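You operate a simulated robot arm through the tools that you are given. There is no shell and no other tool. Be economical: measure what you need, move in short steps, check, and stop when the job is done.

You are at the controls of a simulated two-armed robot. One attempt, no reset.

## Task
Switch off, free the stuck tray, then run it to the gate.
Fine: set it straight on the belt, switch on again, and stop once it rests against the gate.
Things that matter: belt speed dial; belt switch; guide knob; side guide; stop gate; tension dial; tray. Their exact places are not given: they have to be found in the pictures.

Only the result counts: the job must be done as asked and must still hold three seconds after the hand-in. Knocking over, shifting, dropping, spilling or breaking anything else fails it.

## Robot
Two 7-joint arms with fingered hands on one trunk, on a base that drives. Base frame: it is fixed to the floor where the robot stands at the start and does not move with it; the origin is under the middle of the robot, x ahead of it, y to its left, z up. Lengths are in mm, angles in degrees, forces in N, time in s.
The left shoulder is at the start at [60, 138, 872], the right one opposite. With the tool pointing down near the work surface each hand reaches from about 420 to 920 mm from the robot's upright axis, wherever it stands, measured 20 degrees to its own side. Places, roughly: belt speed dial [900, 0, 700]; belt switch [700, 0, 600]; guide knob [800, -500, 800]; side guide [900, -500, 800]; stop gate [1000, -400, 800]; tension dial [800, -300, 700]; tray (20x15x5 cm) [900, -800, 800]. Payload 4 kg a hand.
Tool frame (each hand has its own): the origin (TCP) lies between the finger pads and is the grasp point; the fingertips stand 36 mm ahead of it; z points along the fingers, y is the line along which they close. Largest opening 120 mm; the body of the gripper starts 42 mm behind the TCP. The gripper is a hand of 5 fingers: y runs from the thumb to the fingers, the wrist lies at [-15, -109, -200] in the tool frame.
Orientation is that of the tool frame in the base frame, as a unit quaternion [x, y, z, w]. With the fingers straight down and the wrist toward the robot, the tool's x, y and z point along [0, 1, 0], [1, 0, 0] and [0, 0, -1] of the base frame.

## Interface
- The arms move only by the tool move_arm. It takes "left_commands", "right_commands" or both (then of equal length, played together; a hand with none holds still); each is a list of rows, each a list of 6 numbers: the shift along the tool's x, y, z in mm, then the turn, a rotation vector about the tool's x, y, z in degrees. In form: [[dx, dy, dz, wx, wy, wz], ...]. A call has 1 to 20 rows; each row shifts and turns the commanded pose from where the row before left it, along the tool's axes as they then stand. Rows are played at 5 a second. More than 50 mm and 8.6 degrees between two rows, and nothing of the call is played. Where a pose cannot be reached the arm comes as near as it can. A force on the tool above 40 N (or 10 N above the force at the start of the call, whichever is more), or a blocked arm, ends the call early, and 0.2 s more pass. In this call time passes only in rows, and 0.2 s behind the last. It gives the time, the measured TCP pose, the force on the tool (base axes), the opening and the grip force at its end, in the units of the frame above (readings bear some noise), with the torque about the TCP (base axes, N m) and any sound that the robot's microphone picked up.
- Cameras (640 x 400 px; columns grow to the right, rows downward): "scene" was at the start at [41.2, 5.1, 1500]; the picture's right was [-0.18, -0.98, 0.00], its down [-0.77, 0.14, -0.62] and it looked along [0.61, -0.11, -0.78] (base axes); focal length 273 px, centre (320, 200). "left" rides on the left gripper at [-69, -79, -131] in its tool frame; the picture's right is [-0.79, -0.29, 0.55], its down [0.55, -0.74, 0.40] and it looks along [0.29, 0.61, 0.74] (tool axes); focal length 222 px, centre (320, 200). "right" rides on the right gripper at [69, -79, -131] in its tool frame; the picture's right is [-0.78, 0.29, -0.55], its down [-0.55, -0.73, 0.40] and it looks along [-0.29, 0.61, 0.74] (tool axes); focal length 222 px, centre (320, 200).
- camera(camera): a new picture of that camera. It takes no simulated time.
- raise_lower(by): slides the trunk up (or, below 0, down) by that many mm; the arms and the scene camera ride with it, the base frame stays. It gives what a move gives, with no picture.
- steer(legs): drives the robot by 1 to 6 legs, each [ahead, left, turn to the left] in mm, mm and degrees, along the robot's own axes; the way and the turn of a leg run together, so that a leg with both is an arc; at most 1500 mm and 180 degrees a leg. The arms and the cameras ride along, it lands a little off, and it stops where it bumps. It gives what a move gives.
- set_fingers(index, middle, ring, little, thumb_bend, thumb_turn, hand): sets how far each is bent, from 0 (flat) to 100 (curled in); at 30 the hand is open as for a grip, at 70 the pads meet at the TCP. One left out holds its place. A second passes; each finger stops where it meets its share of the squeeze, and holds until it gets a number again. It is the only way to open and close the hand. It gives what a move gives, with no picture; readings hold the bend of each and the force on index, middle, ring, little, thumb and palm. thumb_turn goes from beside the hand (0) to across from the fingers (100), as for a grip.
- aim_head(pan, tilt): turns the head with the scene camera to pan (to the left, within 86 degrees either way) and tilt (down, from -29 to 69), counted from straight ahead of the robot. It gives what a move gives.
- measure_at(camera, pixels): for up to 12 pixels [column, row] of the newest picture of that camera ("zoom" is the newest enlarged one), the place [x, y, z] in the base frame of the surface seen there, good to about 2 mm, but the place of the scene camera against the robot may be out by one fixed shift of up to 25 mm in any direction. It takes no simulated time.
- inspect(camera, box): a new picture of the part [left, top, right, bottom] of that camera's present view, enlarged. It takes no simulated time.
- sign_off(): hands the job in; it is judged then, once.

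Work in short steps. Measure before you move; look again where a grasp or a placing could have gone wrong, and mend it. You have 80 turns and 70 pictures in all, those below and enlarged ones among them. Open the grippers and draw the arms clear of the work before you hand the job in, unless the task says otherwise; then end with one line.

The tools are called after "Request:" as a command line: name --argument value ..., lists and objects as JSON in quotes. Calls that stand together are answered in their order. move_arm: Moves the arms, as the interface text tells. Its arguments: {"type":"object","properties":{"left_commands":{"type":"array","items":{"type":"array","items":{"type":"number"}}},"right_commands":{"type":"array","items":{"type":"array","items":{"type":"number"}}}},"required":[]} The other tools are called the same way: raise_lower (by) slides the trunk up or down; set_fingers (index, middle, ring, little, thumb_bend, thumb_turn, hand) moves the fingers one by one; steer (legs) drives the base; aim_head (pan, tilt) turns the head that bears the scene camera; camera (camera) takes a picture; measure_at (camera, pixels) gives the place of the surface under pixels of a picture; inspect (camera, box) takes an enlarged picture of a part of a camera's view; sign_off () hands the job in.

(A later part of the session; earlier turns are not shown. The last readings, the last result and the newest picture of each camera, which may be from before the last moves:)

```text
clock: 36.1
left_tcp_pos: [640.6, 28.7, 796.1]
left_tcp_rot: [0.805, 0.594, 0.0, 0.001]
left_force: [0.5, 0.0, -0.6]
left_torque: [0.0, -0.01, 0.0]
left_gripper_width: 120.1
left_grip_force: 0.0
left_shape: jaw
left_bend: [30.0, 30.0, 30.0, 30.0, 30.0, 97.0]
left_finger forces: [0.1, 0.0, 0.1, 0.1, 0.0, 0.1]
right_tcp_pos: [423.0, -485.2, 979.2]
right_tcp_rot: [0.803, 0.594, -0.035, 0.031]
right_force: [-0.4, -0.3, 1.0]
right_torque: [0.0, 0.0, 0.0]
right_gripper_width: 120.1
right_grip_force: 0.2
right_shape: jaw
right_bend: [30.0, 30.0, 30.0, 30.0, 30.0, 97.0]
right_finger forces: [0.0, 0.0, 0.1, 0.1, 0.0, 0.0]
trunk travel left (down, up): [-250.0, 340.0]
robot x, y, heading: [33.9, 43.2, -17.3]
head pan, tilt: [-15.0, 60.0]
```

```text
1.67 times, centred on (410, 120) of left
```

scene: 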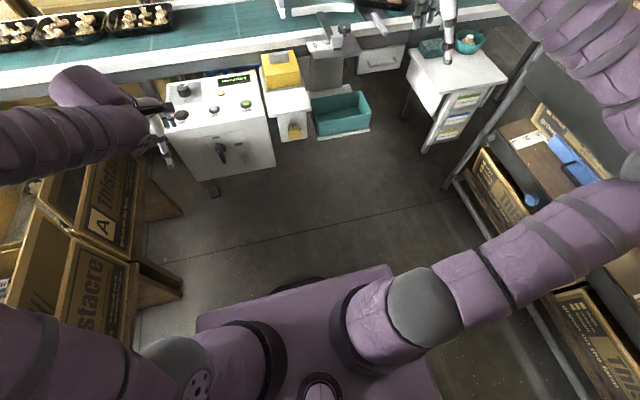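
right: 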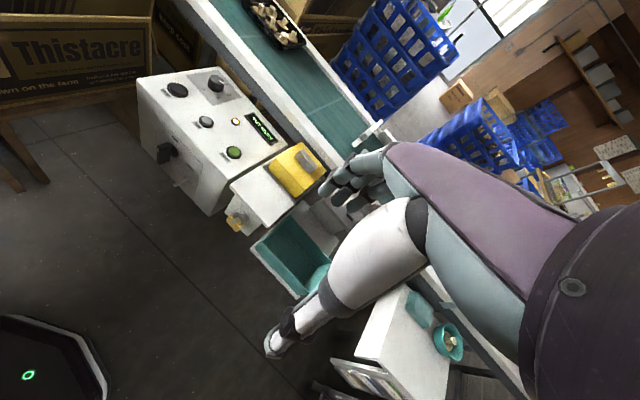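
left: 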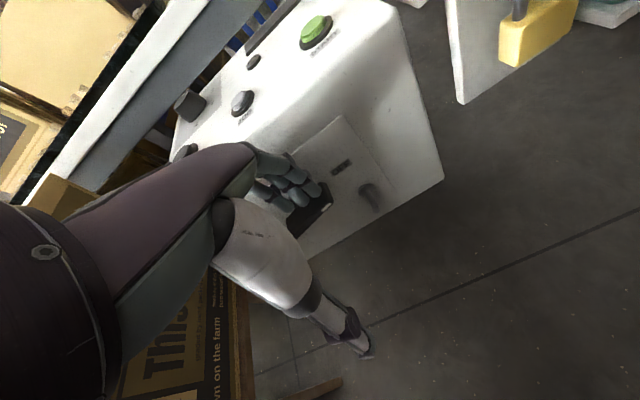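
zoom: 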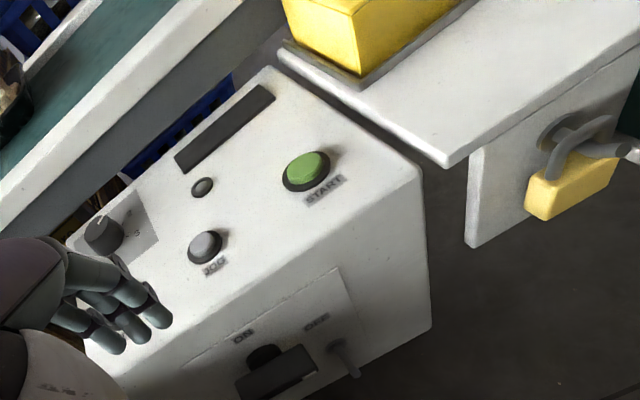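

The switch is at OFF (display dark). Next the tray: I plan to push its near side flush with the right hand's finger row. I raise the trunk again and check the room on the right for the base.

Request:
raise_lower --by 200

Request:
aim_head --pan -30 --tilt 60

Request:
camera --camera "scene"

```text
clock: 38.2
left_tcp_pos: [640.4, 27.4, 995.3]
left_tcp_rot: [0.805, 0.594, 0.0, 0.0]
left_force: [-0.3, -0.1, -0.3]
left_torque: [0.0, 0.0, -0.01]
left_gripper_width: 120.0
left_grip_force: 0.1
left_shape: jaw
left_bend: [30.0, 30.0, 30.0, 30.0, 30.0, 97.0]
left_finger forces: [0.0, 0.0, 0.0, 0.0, 0.0, 0.1]
right_tcp_pos: [425.5, -486.1, 1178.9]
right_tcp_rot: [0.803, 0.594, -0.035, 0.032]
right_force: [0.0, -1.3, 0.2]
right_torque: [0.01, 0.01, 0.01]
right_gripper_width: 119.9
right_grip_force: 0.0
right_shape: jaw
right_bend: [30.0, 30.0, 30.0, 30.0, 30.0, 97.0]
right_finger forces: [0.0, 0.0, 0.0, 0.0, 0.0, 0.0]
trunk travel left (down, up): [-450.0, 140.0]
robot x, y, heading: [38.5, 42.9, -17.4]
head pan, tilt: [-15.0, 60.0]
```

```text
clock: 39.0
left_tcp_pos: [640.5, 28.5, 995.9]
left_tcp_rot: [0.805, 0.593, 0.0, 0.0]
left_force: [0.6, 0.2, 0.9]
left_torque: [-0.02, -0.02, 0.0]
left_gripper_width: 120.1
left_grip_force: 0.1
left_shape: jaw
left_bend: [30.0, 30.0, 30.0, 30.0, 30.0, 97.0]
left_finger forces: [0.1, 0.0, 0.0, 0.1, 0.1, 0.0]
right_tcp_pos: [424.9, -485.3, 1179.2]
right_tcp_rot: [0.803, 0.594, -0.036, 0.032]
right_force: [-0.6, 0.9, 0.0]
right_torque: [0.02, -0.01, -0.01]
right_gripper_width: 120.1
right_grip_force: 0.1
right_shape: jaw
right_bend: [30.0, 30.0, 30.0, 30.0, 30.0, 97.0]
right_finger forces: [0.0, 0.0, 0.0, 0.0, 0.0, 0.0]
trunk travel left (down, up): [-450.0, 140.0]
robot x, y, heading: [37.3, 42.5, -17.1]
head pan, tilt: [-30.0, 60.0]
```

```text
40 pictures are left
```

scene: 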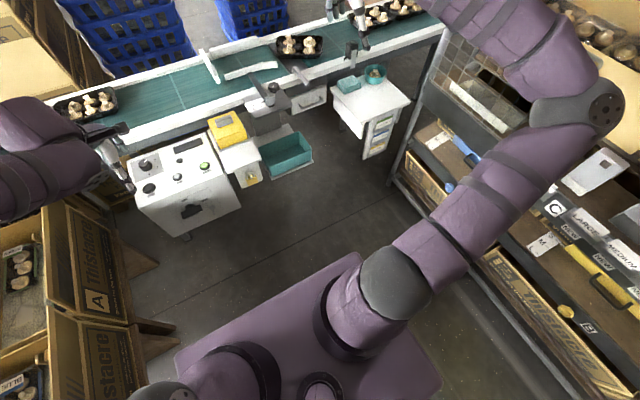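

There are cards with letters and sizes at (560-640,150-270). I enlarge them and measure shelf, elbow and table points for clearance.

Request:
inspect --camera "scene" --box '[500, 130, 640, 300]'

Request:
measure_at --camera "scene" --pixels '[[395, 180], [430, 60], [480, 255], [580, 395], [365, 155], [345, 100], [600, 110], [545, 115], [550, 60], [430, 390], [360, 260], [300, 165]]'

```text
2.35 times, centred on (570, 215) of scene
```

zoom: 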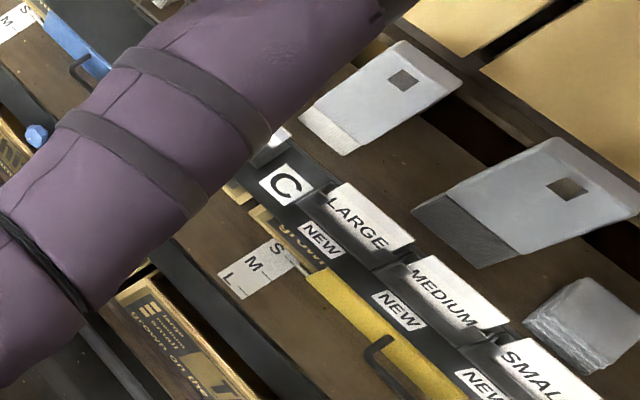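

```text
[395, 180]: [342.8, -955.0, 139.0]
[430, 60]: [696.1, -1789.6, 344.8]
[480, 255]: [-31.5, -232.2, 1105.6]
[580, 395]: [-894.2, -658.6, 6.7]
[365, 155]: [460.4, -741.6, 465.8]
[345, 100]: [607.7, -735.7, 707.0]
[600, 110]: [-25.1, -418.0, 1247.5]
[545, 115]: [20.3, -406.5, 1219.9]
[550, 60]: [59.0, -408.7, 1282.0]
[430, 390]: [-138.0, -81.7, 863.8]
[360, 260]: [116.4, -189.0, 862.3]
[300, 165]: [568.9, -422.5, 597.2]
```

All clear: the arm is at z>1200 and table/shelf are far. I drive right 350 and ahead 280.

Request:
steer --legs '[[0, -350, 0], [280, 0, 0]]'

Request:
aim_head --pan -10 --tilt 45

Request:
camera --camera "scene"

Request:
camera --camera "right"

```text
clock: 42.8
left_tcp_pos: [809.1, -379.7, 995.7]
left_tcp_rot: [0.801, 0.598, 0.0, 0.0]
left_force: [-0.6, -0.5, -1.0]
left_torque: [-0.03, 0.03, -0.01]
left_gripper_width: 120.0
left_grip_force: 0.1
left_shape: jaw
left_bend: [30.0, 30.0, 30.0, 30.0, 30.0, 97.0]
left_finger forces: [0.0, 0.0, 0.0, 0.0, 0.0, 0.0]
right_tcp_pos: [598.6, -895.3, 1179.6]
right_tcp_rot: [0.8, 0.598, -0.035, 0.031]
right_force: [0.7, -0.2, 0.8]
right_torque: [-0.02, 0.04, 0.03]
right_gripper_width: 120.1
right_grip_force: 0.1
right_shape: jaw
right_bend: [30.0, 30.0, 30.0, 30.0, 30.0, 97.0]
right_finger forces: [0.0, 0.1, 0.0, 0.0, 0.0, 0.1]
trunk travel left (down, up): [-450.0, 140.0]
robot x, y, heading: [206.0, -370.6, -16.7]
head pan, tilt: [-30.0, 60.0]
```

```text
clock: 43.7
left_tcp_pos: [808.6, -378.0, 996.1]
left_tcp_rot: [0.802, 0.598, 0.0, 0.0]
left_force: [0.0, 0.4, 1.3]
left_torque: [0.01, 0.01, 0.02]
left_gripper_width: 120.1
left_grip_force: 0.1
left_shape: jaw
left_bend: [30.0, 30.0, 30.0, 30.0, 30.0, 97.0]
left_finger forces: [0.0, 0.0, 0.0, 0.0, 0.0, 0.0]
right_tcp_pos: [597.3, -894.8, 1179.8]
right_tcp_rot: [0.8, 0.598, -0.036, 0.032]
right_force: [-1.1, -0.9, 0.2]
right_torque: [0.02, 0.03, 0.02]
right_gripper_width: 120.1
right_grip_force: 0.0
right_shape: jaw
right_bend: [30.0, 30.0, 30.0, 30.0, 30.0, 97.0]
right_finger forces: [0.0, 0.0, 0.0, 0.0, 0.1, 0.1]
trunk travel left (down, up): [-450.0, 140.0]
robot x, y, heading: [206.9, -374.1, -16.5]
head pan, tilt: [-10.0, 45.0]
```

```text
38 pictures are left
```

scene: 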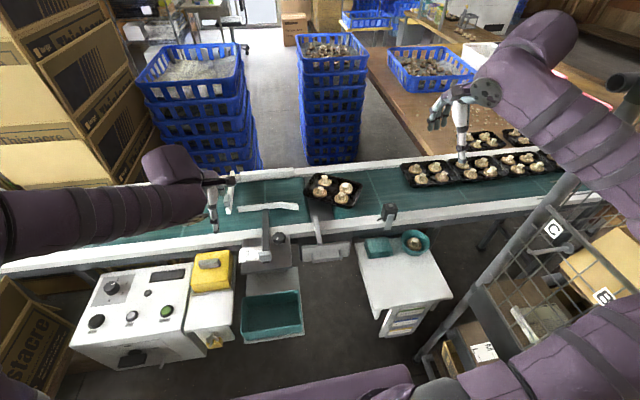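

```text
37 pictures are left
```

right: 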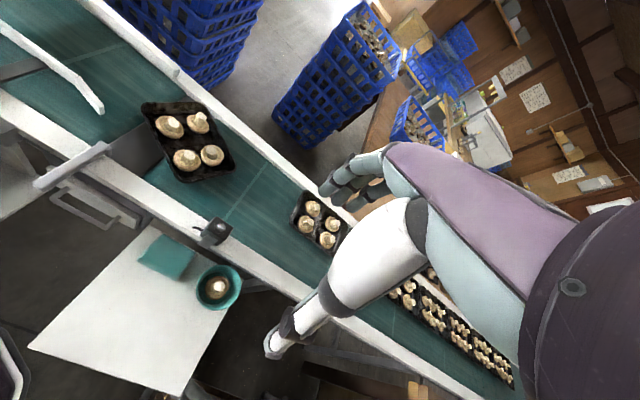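

The right hand camera sees the tray (190,140) and the guide (55,60). I measure the tray rim corners, guide, rails and belt here.

Request:
measure_at --camera "right" --pixels '[[145, 105], [197, 106], [232, 160], [183, 180], [100, 108], [75, 78], [15, 35], [160, 65], [150, 207], [245, 190], [140, 150], [212, 228]]'

Request:
inspect --camera "right" --box '[0, 20, 280, 260]'

```text
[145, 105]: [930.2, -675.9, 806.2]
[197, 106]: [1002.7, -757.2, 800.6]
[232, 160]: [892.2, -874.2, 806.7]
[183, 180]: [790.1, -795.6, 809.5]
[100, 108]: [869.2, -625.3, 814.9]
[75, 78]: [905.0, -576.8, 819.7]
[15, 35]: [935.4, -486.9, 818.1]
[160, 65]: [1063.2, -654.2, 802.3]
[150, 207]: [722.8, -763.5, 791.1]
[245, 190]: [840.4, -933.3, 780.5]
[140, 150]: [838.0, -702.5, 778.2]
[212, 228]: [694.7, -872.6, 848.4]
```

```text
1.67 times, centred on (140, 140) of right
```

zoom: 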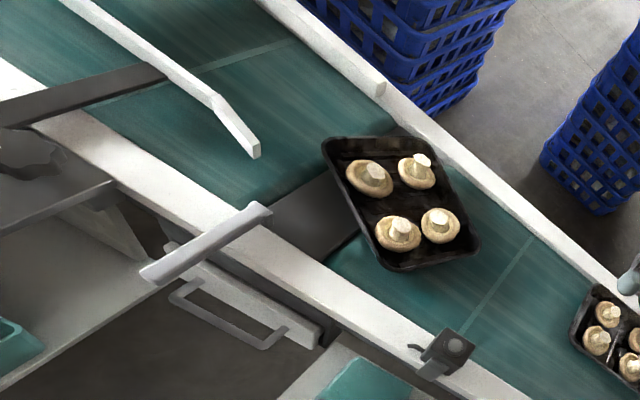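

Tray corners (n,s): near corner ≈(993,-522), skew ≈30°; channel n≈1041..1209; near rail top z≈791; a sensor post sits at s≈-624, z 848. I bring the right hand to n=890, s=-530, z≈850 above the near rail, and correct its slight tilt.

Request:
move_arm --right_commands '[[0, 0, 0, 0.5, 5.5, 0.8], [48, 17, 0, 0, 0, 0], [48, 17, 0, 0, 0, 0], [49, 18, 0, 0, 0, 0], [0, 0, 48, 0, 0, 0], [0, 0, 48, 0, 0, 0], [0, 0, 48, 0, 0, 0], [0, 0, 48, 0, 0, 0], [0, 0, 48, 0, 0, 0], [0, 0, 48, 0, 0, 0], [0, 0, 40, 0, 0, 0]]'

Request:
camera --camera "right"

Request:
inspect --camera "scene" --box '[220, 120, 440, 270]'

```text
refused: row 2 steps farther than a row can; nothing moved
```

```text
35 pictures are left
```

right: 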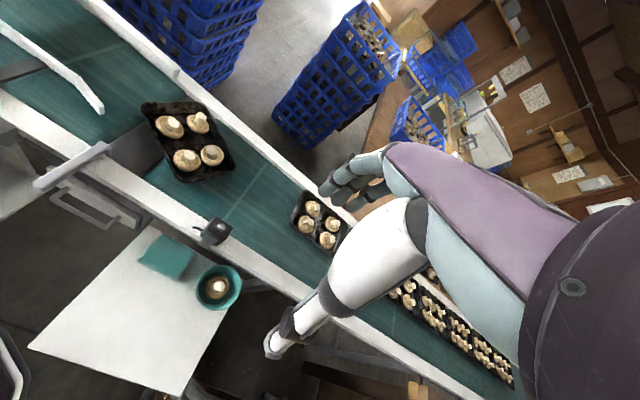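

```text
2.67 times, centred on (330, 195) of scene
```

zoom: 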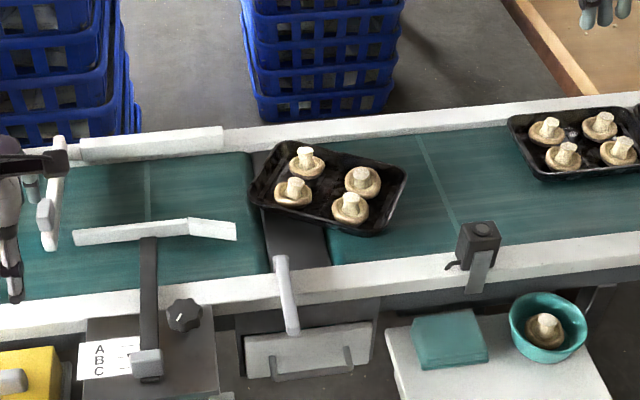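

A row exceeded the step limit; I repeat with smaller steps.

Request:
move_arm --right_commands '[[0, 0, 0, 0.5, 5.5, 0.8], [37, 13, 0, 0, 0, 0], [36, 13, 0, 0, 0, 0], [36, 13, 0, 0, 0, 0], [36, 13, 0, 0, 0, 0], [0, 0, 48, 0, 0, 0], [0, 0, 48, 0, 0, 0], [0, 0, 48, 0, 0, 0], [0, 0, 48, 0, 0, 0], [0, 0, 48, 0, 0, 0], [0, 0, 48, 0, 0, 0], [0, 0, 40, 0, 0, 0]]'

Request:
camera --camera "right"

Request:
inspect --camera "scene" --box '[220, 120, 440, 270]'

```text
clock: 46.3
left_tcp_pos: [808.7, -380.2, 996.5]
left_tcp_rot: [0.802, 0.598, 0.0, 0.0]
left_force: [-0.3, 0.1, -0.6]
left_torque: [0.03, 0.0, 0.0]
left_gripper_width: 120.0
left_grip_force: 0.0
left_shape: jaw
left_bend: [30.0, 30.0, 30.0, 30.0, 30.0, 97.0]
left_finger forces: [0.0, 0.0, 0.1, 0.0, 0.0, 0.0]
right_tcp_pos: [691.7, -770.2, 849.1]
right_tcp_rot: [0.806, 0.592, 0.002, -0.001]
right_force: [0.1, 0.2, -0.7]
right_torque: [0.0, -0.01, -0.04]
right_gripper_width: 120.2
right_grip_force: 0.0
right_shape: jaw
right_bend: [30.0, 30.0, 30.0, 30.0, 30.0, 97.0]
right_finger forces: [0.1, 0.0, 0.0, 0.0, 0.0, 0.1]
trunk travel left (down, up): [-450.0, 140.0]
robot x, y, heading: [204.6, -369.7, -16.9]
head pan, tilt: [-10.0, 45.0]
```

```text
33 pictures are left
```

right: 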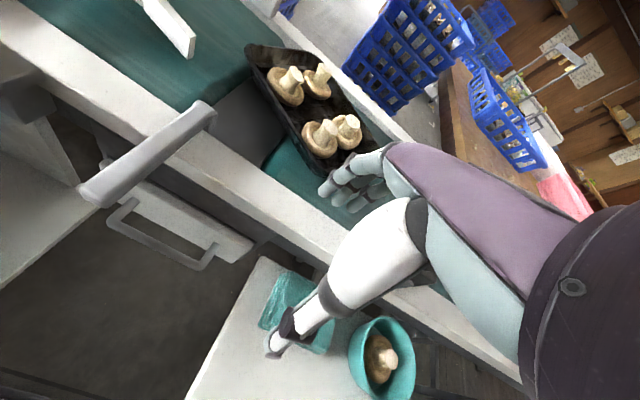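

```text
2.67 times, centred on (330, 195) of scene
```

zoom: 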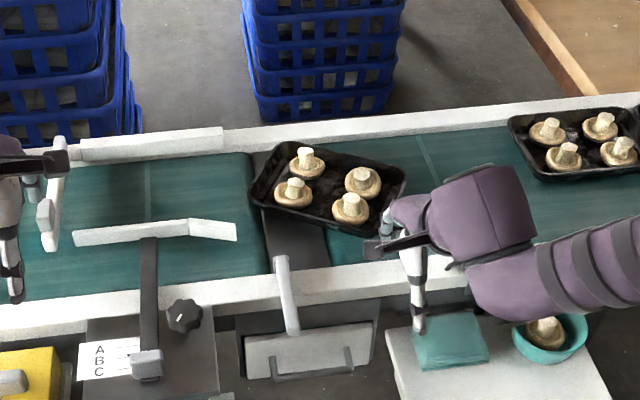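

The fingers are next to the tray's near trailing corner. I measure fingertips and the tray edge in the right picture.

Request:
measure_at --camera "right" --pixels '[[325, 190], [340, 200], [352, 208], [360, 190], [338, 178], [305, 170], [320, 178], [262, 70], [250, 48], [373, 140], [280, 345], [345, 235]]'

Request:
inspect --camera "right" --box '[220, 30, 420, 260]'

```text
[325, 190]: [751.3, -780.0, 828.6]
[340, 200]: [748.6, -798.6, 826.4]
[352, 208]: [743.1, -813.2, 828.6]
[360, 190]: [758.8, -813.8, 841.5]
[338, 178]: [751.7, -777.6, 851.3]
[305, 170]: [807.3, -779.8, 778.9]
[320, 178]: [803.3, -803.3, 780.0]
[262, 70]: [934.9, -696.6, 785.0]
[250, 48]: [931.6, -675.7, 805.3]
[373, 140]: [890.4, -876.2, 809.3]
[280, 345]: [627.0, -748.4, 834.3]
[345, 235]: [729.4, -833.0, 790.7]
```

```text
1.74 times, centred on (320, 145) of right
```

zoom: 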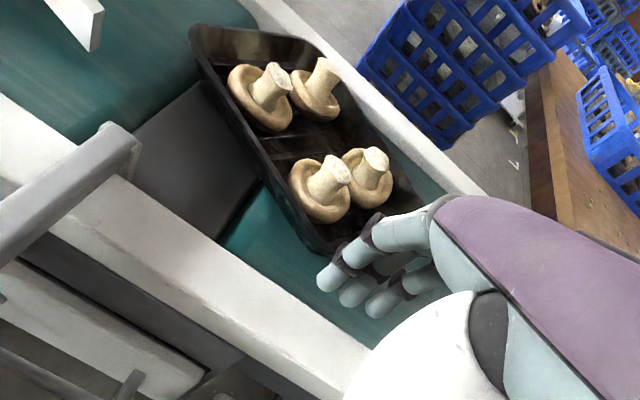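

Finger faces are at n≈963, spanning s −509…−580; the tray corner is at n≈993. I advance 25, lower 25 past the rail, then push 30 and look.

Request:
move_arm --right_commands '[[0, 12, 0, 0, 0, 0], [0, 13, 0, 0, 0, 0], [0, 0, 12, 0, 0, 0], [0, 0, 12, 0, 0, 0], [0, 6, 0, 0, 0, 0], [0, 6, 0, 0, 0, 0], [0, 6, 0, 0, 0, 0], [0, 6, 0, 0, 0, 0], [0, 6, 0, 0, 0, 0]]'

Request:
inspect --camera "right" --box '[150, 0, 420, 240]'

Request:
inspect --camera "scene" --box '[220, 120, 440, 270]'

```text
clock: 48.3
left_tcp_pos: [807.9, -379.5, 996.0]
left_tcp_rot: [0.802, 0.598, 0.0, 0.0]
left_force: [-0.8, 0.8, 1.4]
left_torque: [0.0, 0.0, 0.0]
left_gripper_width: 119.9
left_grip_force: 0.1
left_shape: jaw
left_bend: [30.0, 30.0, 30.0, 30.0, 30.0, 97.0]
left_finger forces: [0.0, 0.1, 0.1, 0.1, 0.0, 0.1]
right_tcp_pos: [742.6, -787.2, 827.1]
right_tcp_rot: [0.805, 0.593, 0.001, -0.001]
right_force: [-1.2, -1.0, 0.2]
right_torque: [0.02, -0.02, -0.12]
right_gripper_width: 119.0
right_grip_force: 0.0
right_shape: jaw
right_bend: [29.0, 31.0, 30.0, 30.0, 30.0, 97.0]
right_finger forces: [2.6, 3.1, 0.0, 0.0, 0.0, 0.0]
trunk travel left (down, up): [-450.0, 140.0]
robot x, y, heading: [206.5, -367.7, -16.6]
head pan, tilt: [-10.0, 45.0]
```

```text
1.67 times, centred on (285, 120) of right
```

zoom: 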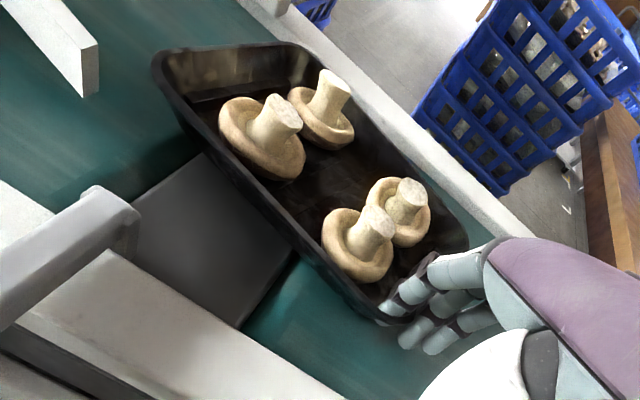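

```text
2.67 times, centred on (330, 195) of scene
```

zoom: 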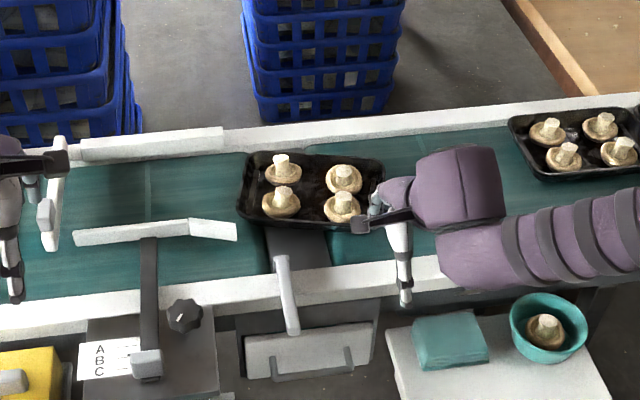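

The tray is rotating straight. I push 14 mm more and measure.

Request:
move_arm --right_commands '[[0, 5, 0, 0, 0, 0], [0, 5, 0, 0, 0, 0], [0, 4, 0, 0, 0, 0]]'

Request:
inspect --camera "right" --box '[150, 0, 420, 240]'

Request:
measure_at --camera "zoom" --pixels '[[160, 75], [200, 130], [250, 190], [300, 245], [340, 290], [270, 50], [350, 110], [420, 180], [455, 215], [360, 90], [450, 180], [60, 240]]'

```text
clock: 49.1
left_tcp_pos: [808.5, -378.1, 994.8]
left_tcp_rot: [0.802, 0.597, -0.001, 0.001]
left_force: [-0.2, 0.3, 0.4]
left_torque: [0.0, 0.01, -0.04]
left_gripper_width: 119.9
left_grip_force: 0.1
left_shape: jaw
left_bend: [30.0, 30.0, 30.0, 30.0, 30.0, 97.0]
left_finger forces: [0.1, 0.0, 0.1, 0.0, 0.0, 0.0]
right_tcp_pos: [756.3, -791.3, 827.7]
right_tcp_rot: [0.806, 0.592, 0.001, 0.0]
right_force: [-1.0, -1.8, 0.8]
right_torque: [0.01, -0.03, -0.06]
right_gripper_width: 119.3
right_grip_force: 0.1
right_shape: jaw
right_bend: [29.0, 31.0, 30.0, 30.0, 30.0, 97.0]
right_finger forces: [2.0, 2.7, 0.0, 0.1, 0.0, 0.1]
trunk travel left (down, up): [-450.0, 140.0]
robot x, y, heading: [203.0, -369.7, -16.7]
head pan, tilt: [-10.0, 45.0]
```

```text
1.67 times, centred on (285, 120) of right
```

zoom: 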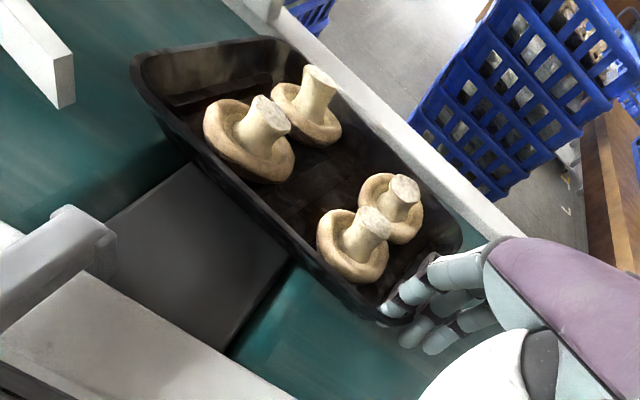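

```text
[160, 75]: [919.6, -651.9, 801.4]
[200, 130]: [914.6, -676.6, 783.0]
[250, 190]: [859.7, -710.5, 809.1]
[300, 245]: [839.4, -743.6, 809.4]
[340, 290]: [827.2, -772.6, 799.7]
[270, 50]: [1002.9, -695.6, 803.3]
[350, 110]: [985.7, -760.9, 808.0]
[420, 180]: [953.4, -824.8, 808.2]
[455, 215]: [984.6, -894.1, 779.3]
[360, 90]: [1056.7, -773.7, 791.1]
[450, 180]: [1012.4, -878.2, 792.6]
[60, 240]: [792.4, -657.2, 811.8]
```

About 11° of skew remains (near rim slope). I push 13 mm more at the trailing end.

Request:
move_arm --right_commands '[[0, 5, 0, 0, 0, 0], [0, 4, 0, 0, 0, 0], [0, 4, 0, 0, 0, 0]]'

Request:
inspect --camera "right" --box '[150, 0, 420, 240]'

Request:
measure_at --camera "zoom" --pixels '[[180, 140], [225, 195], [235, 200], [285, 248], [280, 240], [330, 290], [335, 95], [345, 105], [405, 160], [410, 165], [390, 150], [240, 40]]'

```text
clock: 49.9
left_tcp_pos: [808.9, -378.4, 996.2]
left_tcp_rot: [0.802, 0.597, 0.0, 0.001]
left_force: [0.0, 0.3, -0.2]
left_torque: [0.02, 0.02, -0.01]
left_gripper_width: 120.0
left_grip_force: 0.1
left_shape: jaw
left_bend: [30.0, 30.0, 30.0, 30.0, 30.0, 97.0]
left_finger forces: [0.1, 0.0, 0.0, 0.1, 0.0, 0.0]
right_tcp_pos: [768.6, -793.7, 827.8]
right_tcp_rot: [0.805, 0.593, 0.001, -0.001]
right_force: [-0.7, -1.1, -0.4]
right_torque: [0.0, 0.04, -0.05]
right_gripper_width: 119.7
right_grip_force: 0.0
right_shape: jaw
right_bend: [30.0, 31.0, 30.0, 30.0, 30.0, 97.0]
right_finger forces: [1.9, 2.2, 0.0, 0.0, 0.0, 0.0]
trunk travel left (down, up): [-450.0, 140.0]
robot x, y, heading: [207.4, -372.1, -16.5]
head pan, tilt: [-10.0, 45.0]
```

```text
1.67 times, centred on (285, 120) of right
```

zoom: 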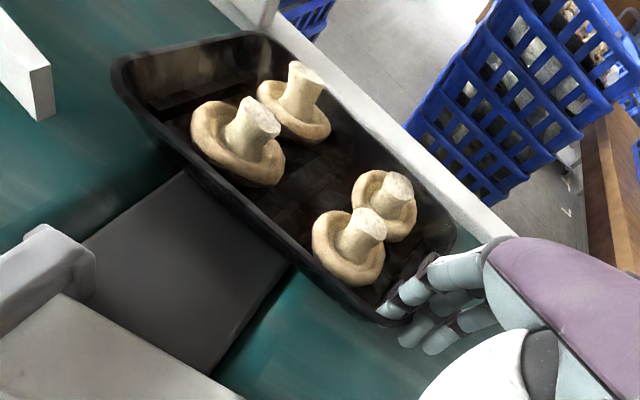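

```text
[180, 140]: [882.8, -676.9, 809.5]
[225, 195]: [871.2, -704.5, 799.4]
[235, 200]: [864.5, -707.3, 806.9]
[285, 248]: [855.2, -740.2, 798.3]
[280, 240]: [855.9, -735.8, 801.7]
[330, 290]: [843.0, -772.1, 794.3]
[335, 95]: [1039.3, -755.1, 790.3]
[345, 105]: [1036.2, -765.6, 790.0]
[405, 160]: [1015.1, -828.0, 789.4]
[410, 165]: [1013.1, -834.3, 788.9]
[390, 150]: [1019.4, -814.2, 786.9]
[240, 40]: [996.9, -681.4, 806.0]
```

About 7° left. I push 8 mm more.

Request:
move_arm --right_commands '[[0, 4, 0, 0, 0, 0], [0, 4, 0, 0, 0, 0]]'

Request:
inspect --camera "right" --box '[150, 0, 420, 240]'

Request:
measure_at --camera "zoom" --pixels '[[140, 110], [160, 132], [190, 165], [215, 185], [245, 212], [270, 232], [300, 260], [320, 278], [300, 80], [340, 112], [370, 137], [400, 163]]'

```text
clock: 50.5
left_tcp_pos: [807.9, -378.4, 995.4]
left_tcp_rot: [0.801, 0.598, -0.001, 0.0]
left_force: [0.3, -0.3, 0.0]
left_torque: [-0.02, 0.02, 0.02]
left_gripper_width: 120.2
left_grip_force: 0.1
left_shape: jaw
left_bend: [30.0, 30.0, 30.0, 30.0, 30.0, 97.0]
left_finger forces: [0.0, 0.0, 0.1, 0.1, 0.0, 0.0]
right_tcp_pos: [776.2, -796.9, 826.6]
right_tcp_rot: [0.805, 0.593, 0.001, -0.001]
right_force: [-2.6, -0.5, 0.8]
right_torque: [0.04, -0.02, -0.1]
right_gripper_width: 119.5
right_grip_force: 0.1
right_shape: jaw
right_bend: [30.0, 31.0, 30.0, 30.0, 30.0, 97.0]
right_finger forces: [1.9, 2.7, 0.1, 0.0, 0.1, 0.0]
trunk travel left (down, up): [-450.0, 140.0]
robot x, y, heading: [204.8, -370.3, -16.5]
head pan, tilt: [-10.0, 45.0]
```

```text
1.67 times, centred on (285, 120) of right
```

zoom: 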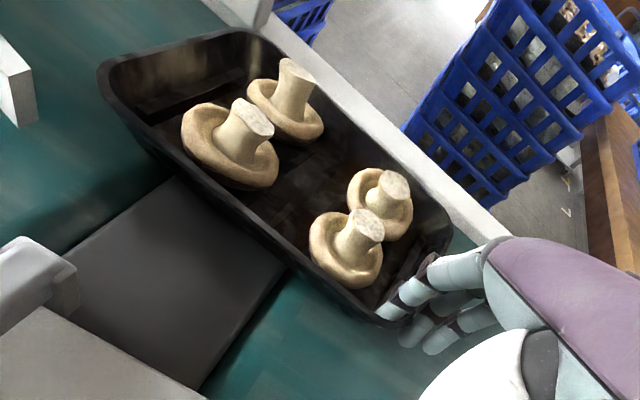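

```text
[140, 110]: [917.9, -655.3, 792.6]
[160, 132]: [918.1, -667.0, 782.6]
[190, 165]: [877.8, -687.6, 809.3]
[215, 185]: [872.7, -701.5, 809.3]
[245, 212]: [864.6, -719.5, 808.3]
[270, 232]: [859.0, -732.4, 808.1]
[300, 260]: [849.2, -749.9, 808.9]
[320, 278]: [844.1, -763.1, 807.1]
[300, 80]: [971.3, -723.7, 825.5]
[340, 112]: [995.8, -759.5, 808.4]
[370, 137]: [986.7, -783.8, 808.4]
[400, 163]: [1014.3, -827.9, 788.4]
```

About 4-5° remain and the tray centre is at n≈1108 (channel centre 1125). I push 6 mm more here, then back off, shift the hand left to the tray's middle, and push there.

Request:
move_arm --right_commands '[[0, 3, 0, 0, 0, 0], [0, 3, 0, 0, 0, 0], [0, -12, 0, 0, 0, 0], [40, 0, 0, 0, 0, 0], [35, 0, 0, 0, 0, 0]]'

Request:
camera --camera "right"

Request:
inspect --camera "scene" --box '[220, 120, 440, 270]'

```text
clock: 51.7
left_tcp_pos: [808.2, -378.6, 996.4]
left_tcp_rot: [0.802, 0.597, 0.0, 0.0]
left_force: [-0.1, 0.3, 0.9]
left_torque: [0.0, 0.03, -0.01]
left_gripper_width: 120.2
left_grip_force: 0.0
left_shape: jaw
left_bend: [30.0, 30.0, 30.0, 30.0, 30.0, 97.0]
left_finger forces: [0.1, 0.0, 0.0, 0.0, 0.0, 0.0]
right_tcp_pos: [793.0, -722.3, 827.4]
right_tcp_rot: [0.805, 0.594, 0.0, 0.0]
right_force: [0.1, -0.2, 0.3]
right_torque: [0.02, -0.04, -0.02]
right_gripper_width: 119.7
right_grip_force: 0.1
right_shape: jaw
right_bend: [29.0, 30.0, 30.0, 30.0, 30.0, 97.0]
right_finger forces: [2.7, 2.5, 0.0, 0.0, 0.0, 0.0]
trunk travel left (down, up): [-450.0, 140.0]
robot x, y, heading: [207.1, -370.4, -16.7]
head pan, tilt: [-10.0, 45.0]
```

```text
25 pictures are left
```

right: 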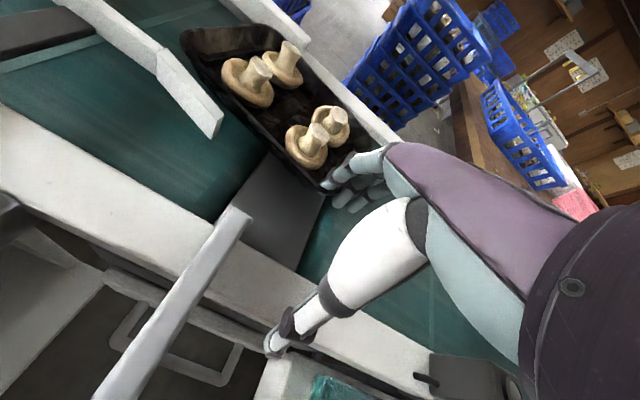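

```text
2.67 times, centred on (330, 195) of scene
```

zoom: 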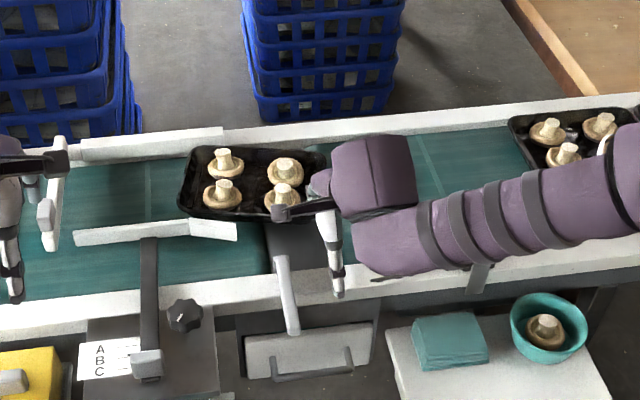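

The fingers caught the trailing corner and carried the tray along toward the guides; still slightly skewed. I measure its rim now in the right picture before freeing the fingers.

Request:
measure_at --camera "right" --pixels '[[188, 42], [206, 72], [222, 95], [245, 122], [268, 146], [290, 165], [312, 183], [265, 28], [300, 57], [335, 88], [350, 110], [218, 130]]'

Request:
move_arm --right_commands '[[-8, 0, 0, 0, 0, 0], [-8, -10, 0, 0, 0, 0], [0, -10, 0, 0, 0, 0]]'

Request:
inspect --camera "right" --box '[150, 0, 420, 240]'

```text
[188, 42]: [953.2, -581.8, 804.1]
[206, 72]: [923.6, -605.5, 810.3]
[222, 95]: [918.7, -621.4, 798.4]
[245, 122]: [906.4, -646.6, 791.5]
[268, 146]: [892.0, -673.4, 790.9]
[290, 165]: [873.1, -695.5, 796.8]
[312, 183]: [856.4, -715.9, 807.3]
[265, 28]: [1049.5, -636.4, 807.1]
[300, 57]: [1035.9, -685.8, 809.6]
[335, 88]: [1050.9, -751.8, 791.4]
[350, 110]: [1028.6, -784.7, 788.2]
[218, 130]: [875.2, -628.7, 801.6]
```

```text
clock: 52.5
left_tcp_pos: [809.5, -379.2, 996.1]
left_tcp_rot: [0.802, 0.598, 0.0, 0.001]
left_force: [-0.1, -0.3, -0.3]
left_torque: [0.01, -0.02, -0.02]
left_gripper_width: 119.8
left_grip_force: 0.1
left_shape: jaw
left_bend: [30.0, 30.0, 30.0, 30.0, 30.0, 97.0]
left_finger forces: [0.1, 0.0, 0.0, 0.0, 0.0, 0.1]
right_tcp_pos: [771.3, -732.1, 827.2]
right_tcp_rot: [0.805, 0.593, 0.001, -0.001]
right_force: [1.5, 0.2, 0.0]
right_torque: [0.04, -0.07, -0.03]
right_gripper_width: 120.1
right_grip_force: 0.0
right_shape: jaw
right_bend: [29.0, 30.0, 30.0, 30.0, 30.0, 97.0]
right_finger forces: [3.2, 2.2, 0.0, 0.0, 0.0, 0.1]
trunk travel left (down, up): [-450.0, 140.0]
robot x, y, heading: [206.2, -368.6, -16.7]
head pan, tilt: [-10.0, 45.0]
```

```text
1.67 times, centred on (285, 120) of right
```

zoom: 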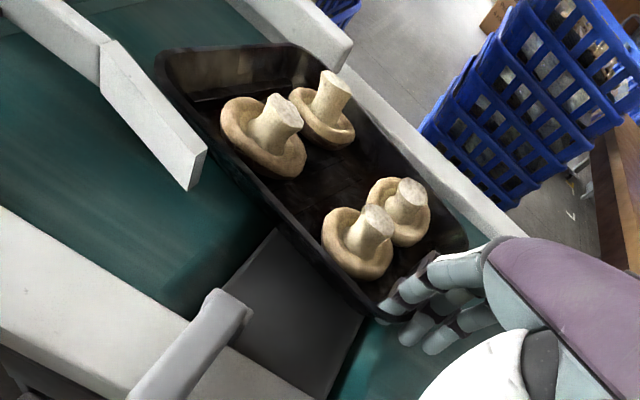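

The tray followed the hand, so its corner is wedged between index and middle. I straighten... first I relieve it by lifting the hand gently 12 mm and looking.

Request:
move_arm --right_commands '[[0, 0, -6, 0, 0, 0], [0, 0, -6, 0, 0, 0]]'

Request:
inspect --camera "right" --box '[240, 80, 400, 220]'

```text
clock: 53.1
left_tcp_pos: [808.9, -379.4, 997.0]
left_tcp_rot: [0.802, 0.598, 0.0, 0.0]
left_force: [-0.5, 0.2, -0.4]
left_torque: [0.02, 0.02, -0.03]
left_gripper_width: 120.1
left_grip_force: 0.0
left_shape: jaw
left_bend: [30.0, 30.0, 30.0, 30.0, 30.0, 97.0]
left_finger forces: [0.0, 0.1, 0.1, 0.0, 0.0, 0.0]
right_tcp_pos: [771.4, -733.8, 841.0]
right_tcp_rot: [0.805, 0.593, 0.001, -0.001]
right_force: [1.0, -1.0, -0.4]
right_torque: [0.02, 0.01, -0.02]
right_gripper_width: 119.8
right_grip_force: 0.1
right_shape: jaw
right_bend: [29.0, 30.0, 30.0, 30.0, 30.0, 97.0]
right_finger forces: [1.9, 1.8, 0.0, 0.0, 0.1, 0.0]
trunk travel left (down, up): [-450.0, 140.0]
robot x, y, heading: [205.7, -372.3, -16.9]
head pan, tilt: [-10.0, 45.0]
```

```text
2.86 times, centred on (320, 150) of right
```

zoom: 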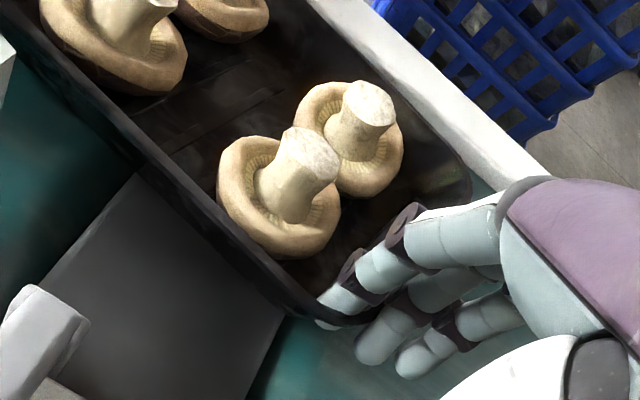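

The index is inside the rim at the corner and the middle outside. Force drops as I lift; I lift 30 mm more to come free.

Request:
move_arm --right_commands '[[0, 0, -8, 0, 0, 0], [0, 0, -10, 0, 0, 0], [0, 0, -15, 0, 0, 0]]'

Request:
camera --camera "right"

```text
clock: 53.9
left_tcp_pos: [808.8, -379.1, 997.2]
left_tcp_rot: [0.802, 0.597, 0.001, 0.001]
left_force: [-1.1, 0.0, -0.3]
left_torque: [-0.01, -0.02, 0.01]
left_gripper_width: 119.9
left_grip_force: 0.0
left_shape: jaw
left_bend: [30.0, 30.0, 30.0, 30.0, 30.0, 97.0]
left_finger forces: [0.0, 0.0, 0.1, 0.0, 0.0, 0.0]
right_tcp_pos: [769.3, -733.7, 871.8]
right_tcp_rot: [0.806, 0.592, 0.001, -0.001]
right_force: [-0.6, -0.2, -0.5]
right_torque: [0.03, 0.0, 0.0]
right_gripper_width: 119.8
right_grip_force: 0.1
right_shape: jaw
right_bend: [30.0, 30.0, 30.0, 30.0, 30.0, 97.0]
right_finger forces: [0.2, 0.0, 0.1, 0.1, 0.0, 0.0]
trunk travel left (down, up): [-450.0, 140.0]
robot x, y, heading: [207.5, -369.8, -16.7]
head pan, tilt: [-10.0, 45.0]
```

```text
21 pictures are left
```

right: 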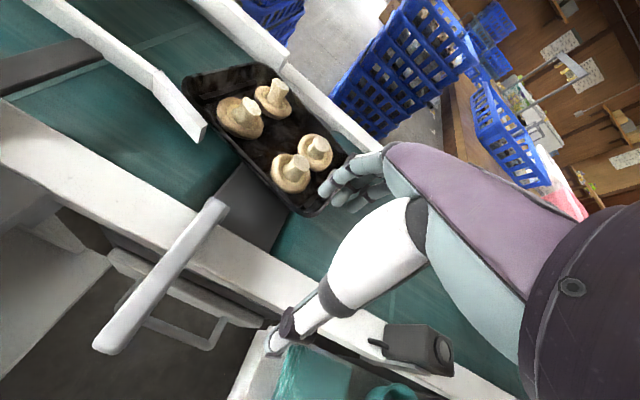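

The hand is free and the tray is on the belt. I measure its rim.

Request:
measure_at --camera "right" --pixels '[[185, 86], [205, 118], [220, 136], [240, 160], [260, 180], [280, 199], [303, 214], [265, 66], [285, 83], [305, 102], [325, 123], [342, 148]]'

Request:
inspect --camera "right" --box '[160, 50, 370, 230]'

```text
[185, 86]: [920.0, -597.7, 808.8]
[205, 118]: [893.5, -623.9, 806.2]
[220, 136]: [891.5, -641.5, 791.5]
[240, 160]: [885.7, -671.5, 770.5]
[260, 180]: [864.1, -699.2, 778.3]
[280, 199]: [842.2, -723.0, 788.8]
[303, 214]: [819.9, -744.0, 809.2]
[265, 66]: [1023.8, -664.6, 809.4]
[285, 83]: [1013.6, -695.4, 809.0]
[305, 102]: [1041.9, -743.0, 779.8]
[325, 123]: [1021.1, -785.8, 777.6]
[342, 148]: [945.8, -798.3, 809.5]
```

```text
2.22 times, centred on (265, 140) of right
```

zoom: 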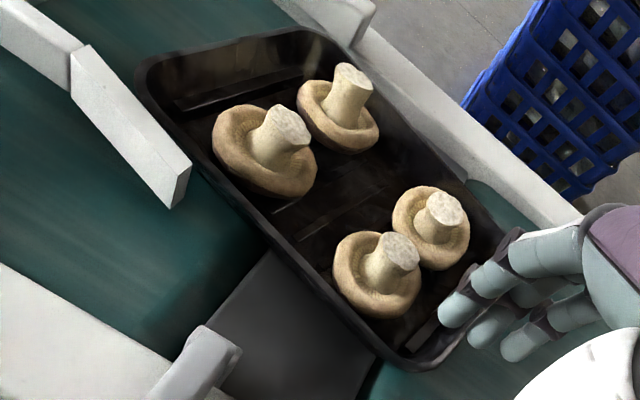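

Skew is ≈13° again, centre (n 1095, s −382). I back the hand 44 mm toward the robot, shift 14 left, lower outside the tray (so that no finger goes inside the rim), then push gently.

Request:
move_arm --right_commands '[[0, -44, 0, 0, 0, 0], [14, 0, 0, 0, 0, 0], [0, 0, 24, 0, 0, 0], [0, 0, 24, 0, 0, 0], [0, 8, 0, 0, 0, 0], [0, 8, 0, 0, 0, 0], [0, 6, 0, 0, 0, 0]]'

Request:
inspect --camera "right" --box '[160, 0, 400, 220]'

```text
clock: 55.5
left_tcp_pos: [807.7, -379.2, 996.2]
left_tcp_rot: [0.802, 0.598, 0.001, 0.0]
left_force: [-0.4, -0.4, 0.3]
left_torque: [-0.01, -0.02, 0.0]
left_gripper_width: 120.0
left_grip_force: 0.0
left_shape: jaw
left_bend: [30.0, 30.0, 30.0, 30.0, 30.0, 97.0]
left_finger forces: [0.0, 0.0, 0.0, 0.0, 0.1, 0.2]
right_tcp_pos: [753.5, -714.4, 823.5]
right_tcp_rot: [0.805, 0.593, 0.0, 0.0]
right_force: [-0.1, -0.4, 2.2]
right_torque: [-0.06, -0.11, -0.02]
right_gripper_width: 119.4
right_grip_force: 0.1
right_shape: jaw
right_bend: [30.0, 30.0, 30.0, 30.0, 30.0, 97.0]
right_finger forces: [0.1, 2.0, 0.0, 0.1, 0.0, 0.0]
trunk travel left (down, up): [-450.0, 140.0]
robot x, y, heading: [207.2, -366.3, -16.6]
head pan, tilt: [-10.0, 45.0]
```

```text
1.82 times, centred on (280, 110) of right
```

zoom: 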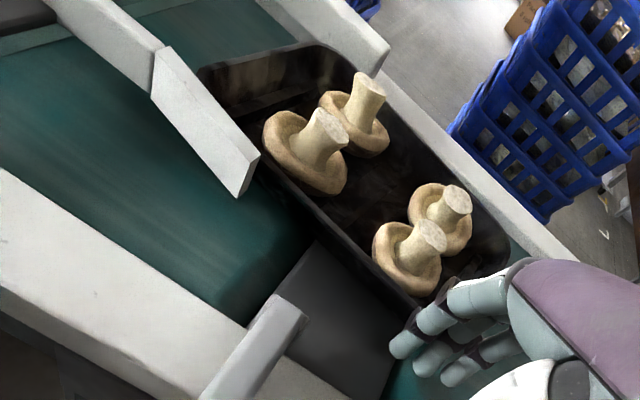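

The fingers are outside the rim, touching the near side. I push 16 mm.

Request:
move_arm --right_commands '[[0, 4, 0, 0, 0, 0], [0, 4, 0, 0, 0, 0], [0, 4, 0, 0, 0, 0], [0, 4, 0, 0, 0, 0]]'

Request:
inspect --camera "right" --box '[160, 0, 400, 220]'

Request:
measure_at --camera "zoom" --pixels '[[245, 160], [260, 178], [285, 205], [310, 230], [335, 252], [360, 275], [385, 295], [400, 310], [430, 130], [450, 150], [475, 175], [500, 205]]'

```text
clock: 56.5
left_tcp_pos: [809.3, -377.4, 997.4]
left_tcp_rot: [0.802, 0.597, 0.001, 0.001]
left_force: [-0.2, -1.1, -0.2]
left_torque: [0.01, -0.01, -0.01]
left_gripper_width: 120.2
left_grip_force: 0.0
left_shape: jaw
left_bend: [30.0, 30.0, 30.0, 30.0, 30.0, 97.0]
left_finger forces: [0.0, 0.0, 0.0, 0.0, 0.0, 0.0]
right_tcp_pos: [768.5, -716.9, 824.7]
right_tcp_rot: [0.806, 0.593, 0.0, -0.001]
right_force: [-2.0, 0.1, 1.5]
right_torque: [-0.02, -0.05, -0.07]
right_gripper_width: 119.4
right_grip_force: 0.0
right_shape: jaw
right_bend: [30.0, 31.0, 30.0, 30.0, 30.0, 97.0]
right_finger forces: [0.1, 1.9, 0.0, 0.0, 0.1, 0.1]
trunk travel left (down, up): [-450.0, 140.0]
robot x, y, heading: [202.2, -373.6, -16.7]
head pan, tilt: [-10.0, 45.0]
```

```text
1.82 times, centred on (280, 110) of right
```

zoom: 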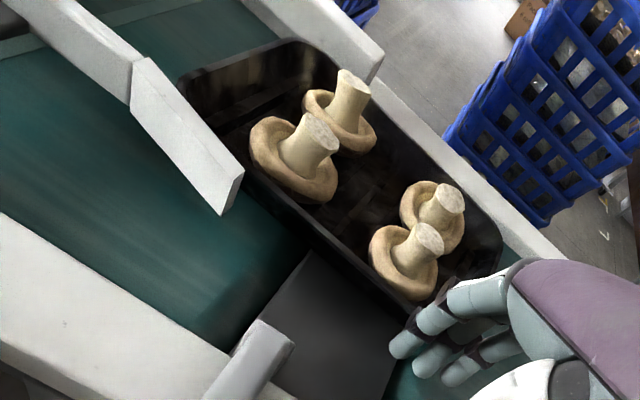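

```text
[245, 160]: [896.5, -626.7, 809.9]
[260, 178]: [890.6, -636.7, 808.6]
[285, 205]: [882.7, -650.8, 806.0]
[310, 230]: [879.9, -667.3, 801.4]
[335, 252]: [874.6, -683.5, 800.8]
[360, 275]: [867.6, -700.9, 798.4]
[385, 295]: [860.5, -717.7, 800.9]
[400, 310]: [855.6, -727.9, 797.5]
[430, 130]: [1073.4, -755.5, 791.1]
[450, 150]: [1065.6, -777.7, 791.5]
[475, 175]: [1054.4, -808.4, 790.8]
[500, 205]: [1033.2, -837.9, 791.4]
```

About 5-6° remain. I push 8 mm more.

Request:
move_arm --right_commands '[[0, 4, 0, 0, 0, 0], [0, 4, 0, 0, 0, 0]]'

Request:
inspect --camera "right" --box '[160, 0, 400, 220]'

Request:
measure_at --camera "zoom" --pixels '[[225, 153], [245, 175], [265, 195], [285, 212], [310, 235], [335, 256], [360, 276], [385, 296], [90, 60], [120, 90], [330, 75], [420, 170]]'

```text
clock: 57.1
left_tcp_pos: [808.5, -379.5, 997.0]
left_tcp_rot: [0.802, 0.598, 0.001, 0.0]
left_force: [-0.7, 0.4, -0.5]
left_torque: [0.02, -0.02, -0.01]
left_gripper_width: 120.1
left_grip_force: 0.1
left_shape: jaw
left_bend: [30.0, 30.0, 30.0, 30.0, 30.0, 97.0]
left_finger forces: [0.1, 0.0, 0.1, 0.0, 0.1, 0.0]
right_tcp_pos: [775.2, -720.6, 824.6]
right_tcp_rot: [0.805, 0.593, 0.001, 0.0]
right_force: [-1.5, 0.0, 0.7]
right_torque: [-0.04, -0.05, -0.06]
right_gripper_width: 119.5
right_grip_force: 0.1
right_shape: jaw
right_bend: [30.0, 31.0, 30.0, 30.0, 30.0, 97.0]
right_finger forces: [0.1, 1.8, 0.0, 0.1, 0.0, 0.0]
trunk travel left (down, up): [-450.0, 140.0]
robot x, y, heading: [205.3, -370.1, -16.6]
head pan, tilt: [-10.0, 45.0]
```

```text
1.82 times, centred on (280, 110) of right
```

zoom: 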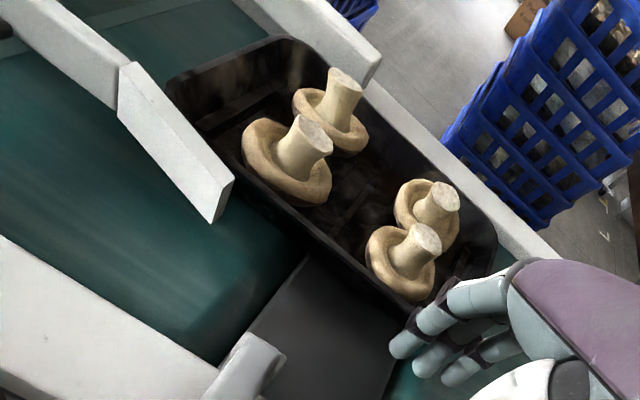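

```text
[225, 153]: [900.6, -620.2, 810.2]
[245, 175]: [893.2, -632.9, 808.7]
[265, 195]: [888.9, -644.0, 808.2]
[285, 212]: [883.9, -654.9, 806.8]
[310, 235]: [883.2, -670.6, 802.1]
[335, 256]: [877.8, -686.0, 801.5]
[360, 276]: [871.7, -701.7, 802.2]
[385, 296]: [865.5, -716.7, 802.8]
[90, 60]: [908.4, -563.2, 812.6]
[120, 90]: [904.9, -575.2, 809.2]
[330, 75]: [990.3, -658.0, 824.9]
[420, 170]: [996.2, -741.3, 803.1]
```

Now nearly parallel (≈19-20° vs belt 18.4°), but the near rim (n≈1041) is at the guide's face. I back off, slide 60 mm left to the tray's middle and push it 14 mm toward the channel centre.

Request:
move_arm --right_commands '[[0, -12, 0, 0, 0, 0], [30, 0, 0, 0, 0, 0], [30, 0, 0, 0, 0, 0], [0, 8, 0, 0, 0, 0], [0, 4, 0, 0, 0, 0], [0, 4, 0, 0, 0, 0], [0, 4, 0, 0, 0, 0], [0, 4, 0, 0, 0, 0]]'

Request:
camera --camera "right"

Request:
inspect --camera "scene" --box '[220, 120, 380, 230]'

```text
clock: 58.9
left_tcp_pos: [808.5, -378.1, 998.0]
left_tcp_rot: [0.802, 0.598, 0.0, 0.001]
left_force: [-0.1, -0.4, -0.5]
left_torque: [0.03, 0.03, -0.02]
left_gripper_width: 119.9
left_grip_force: 0.0
left_shape: jaw
left_bend: [30.0, 30.0, 30.0, 30.0, 30.0, 97.0]
left_finger forces: [0.0, 0.1, 0.0, 0.0, 0.0, 0.0]
right_tcp_pos: [803.6, -665.7, 826.2]
right_tcp_rot: [0.806, 0.592, 0.001, 0.0]
right_force: [-7.8, -5.0, 2.2]
right_torque: [-0.04, 0.1, 0.39]
right_gripper_width: 119.2
right_grip_force: 0.1
right_shape: jaw
right_bend: [30.0, 31.0, 30.0, 30.0, 25.0, 100.0]
right_finger forces: [0.0, 2.2, 0.1, 0.1, 6.8, 0.0]
trunk travel left (down, up): [-450.0, 140.0]
robot x, y, heading: [205.0, -373.5, -16.7]
head pan, tilt: [-10.0, 45.0]
```

```text
16 pictures are left
```

right: 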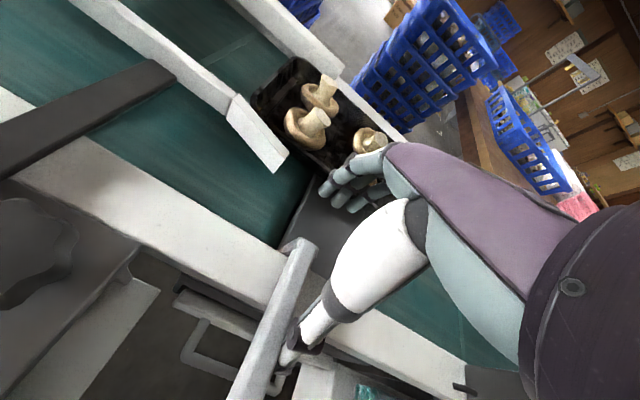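

```text
3.64 times, centred on (300, 175) of scene
```

zoom: 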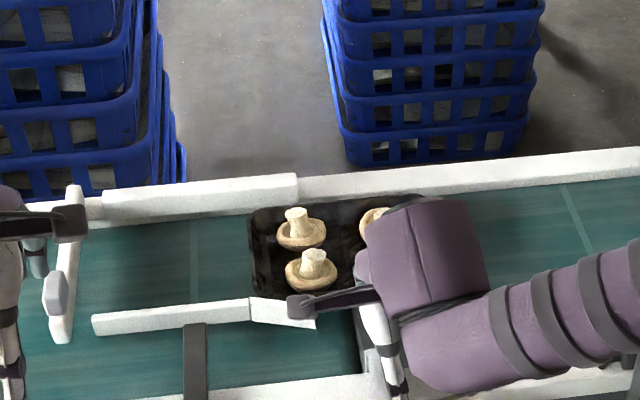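

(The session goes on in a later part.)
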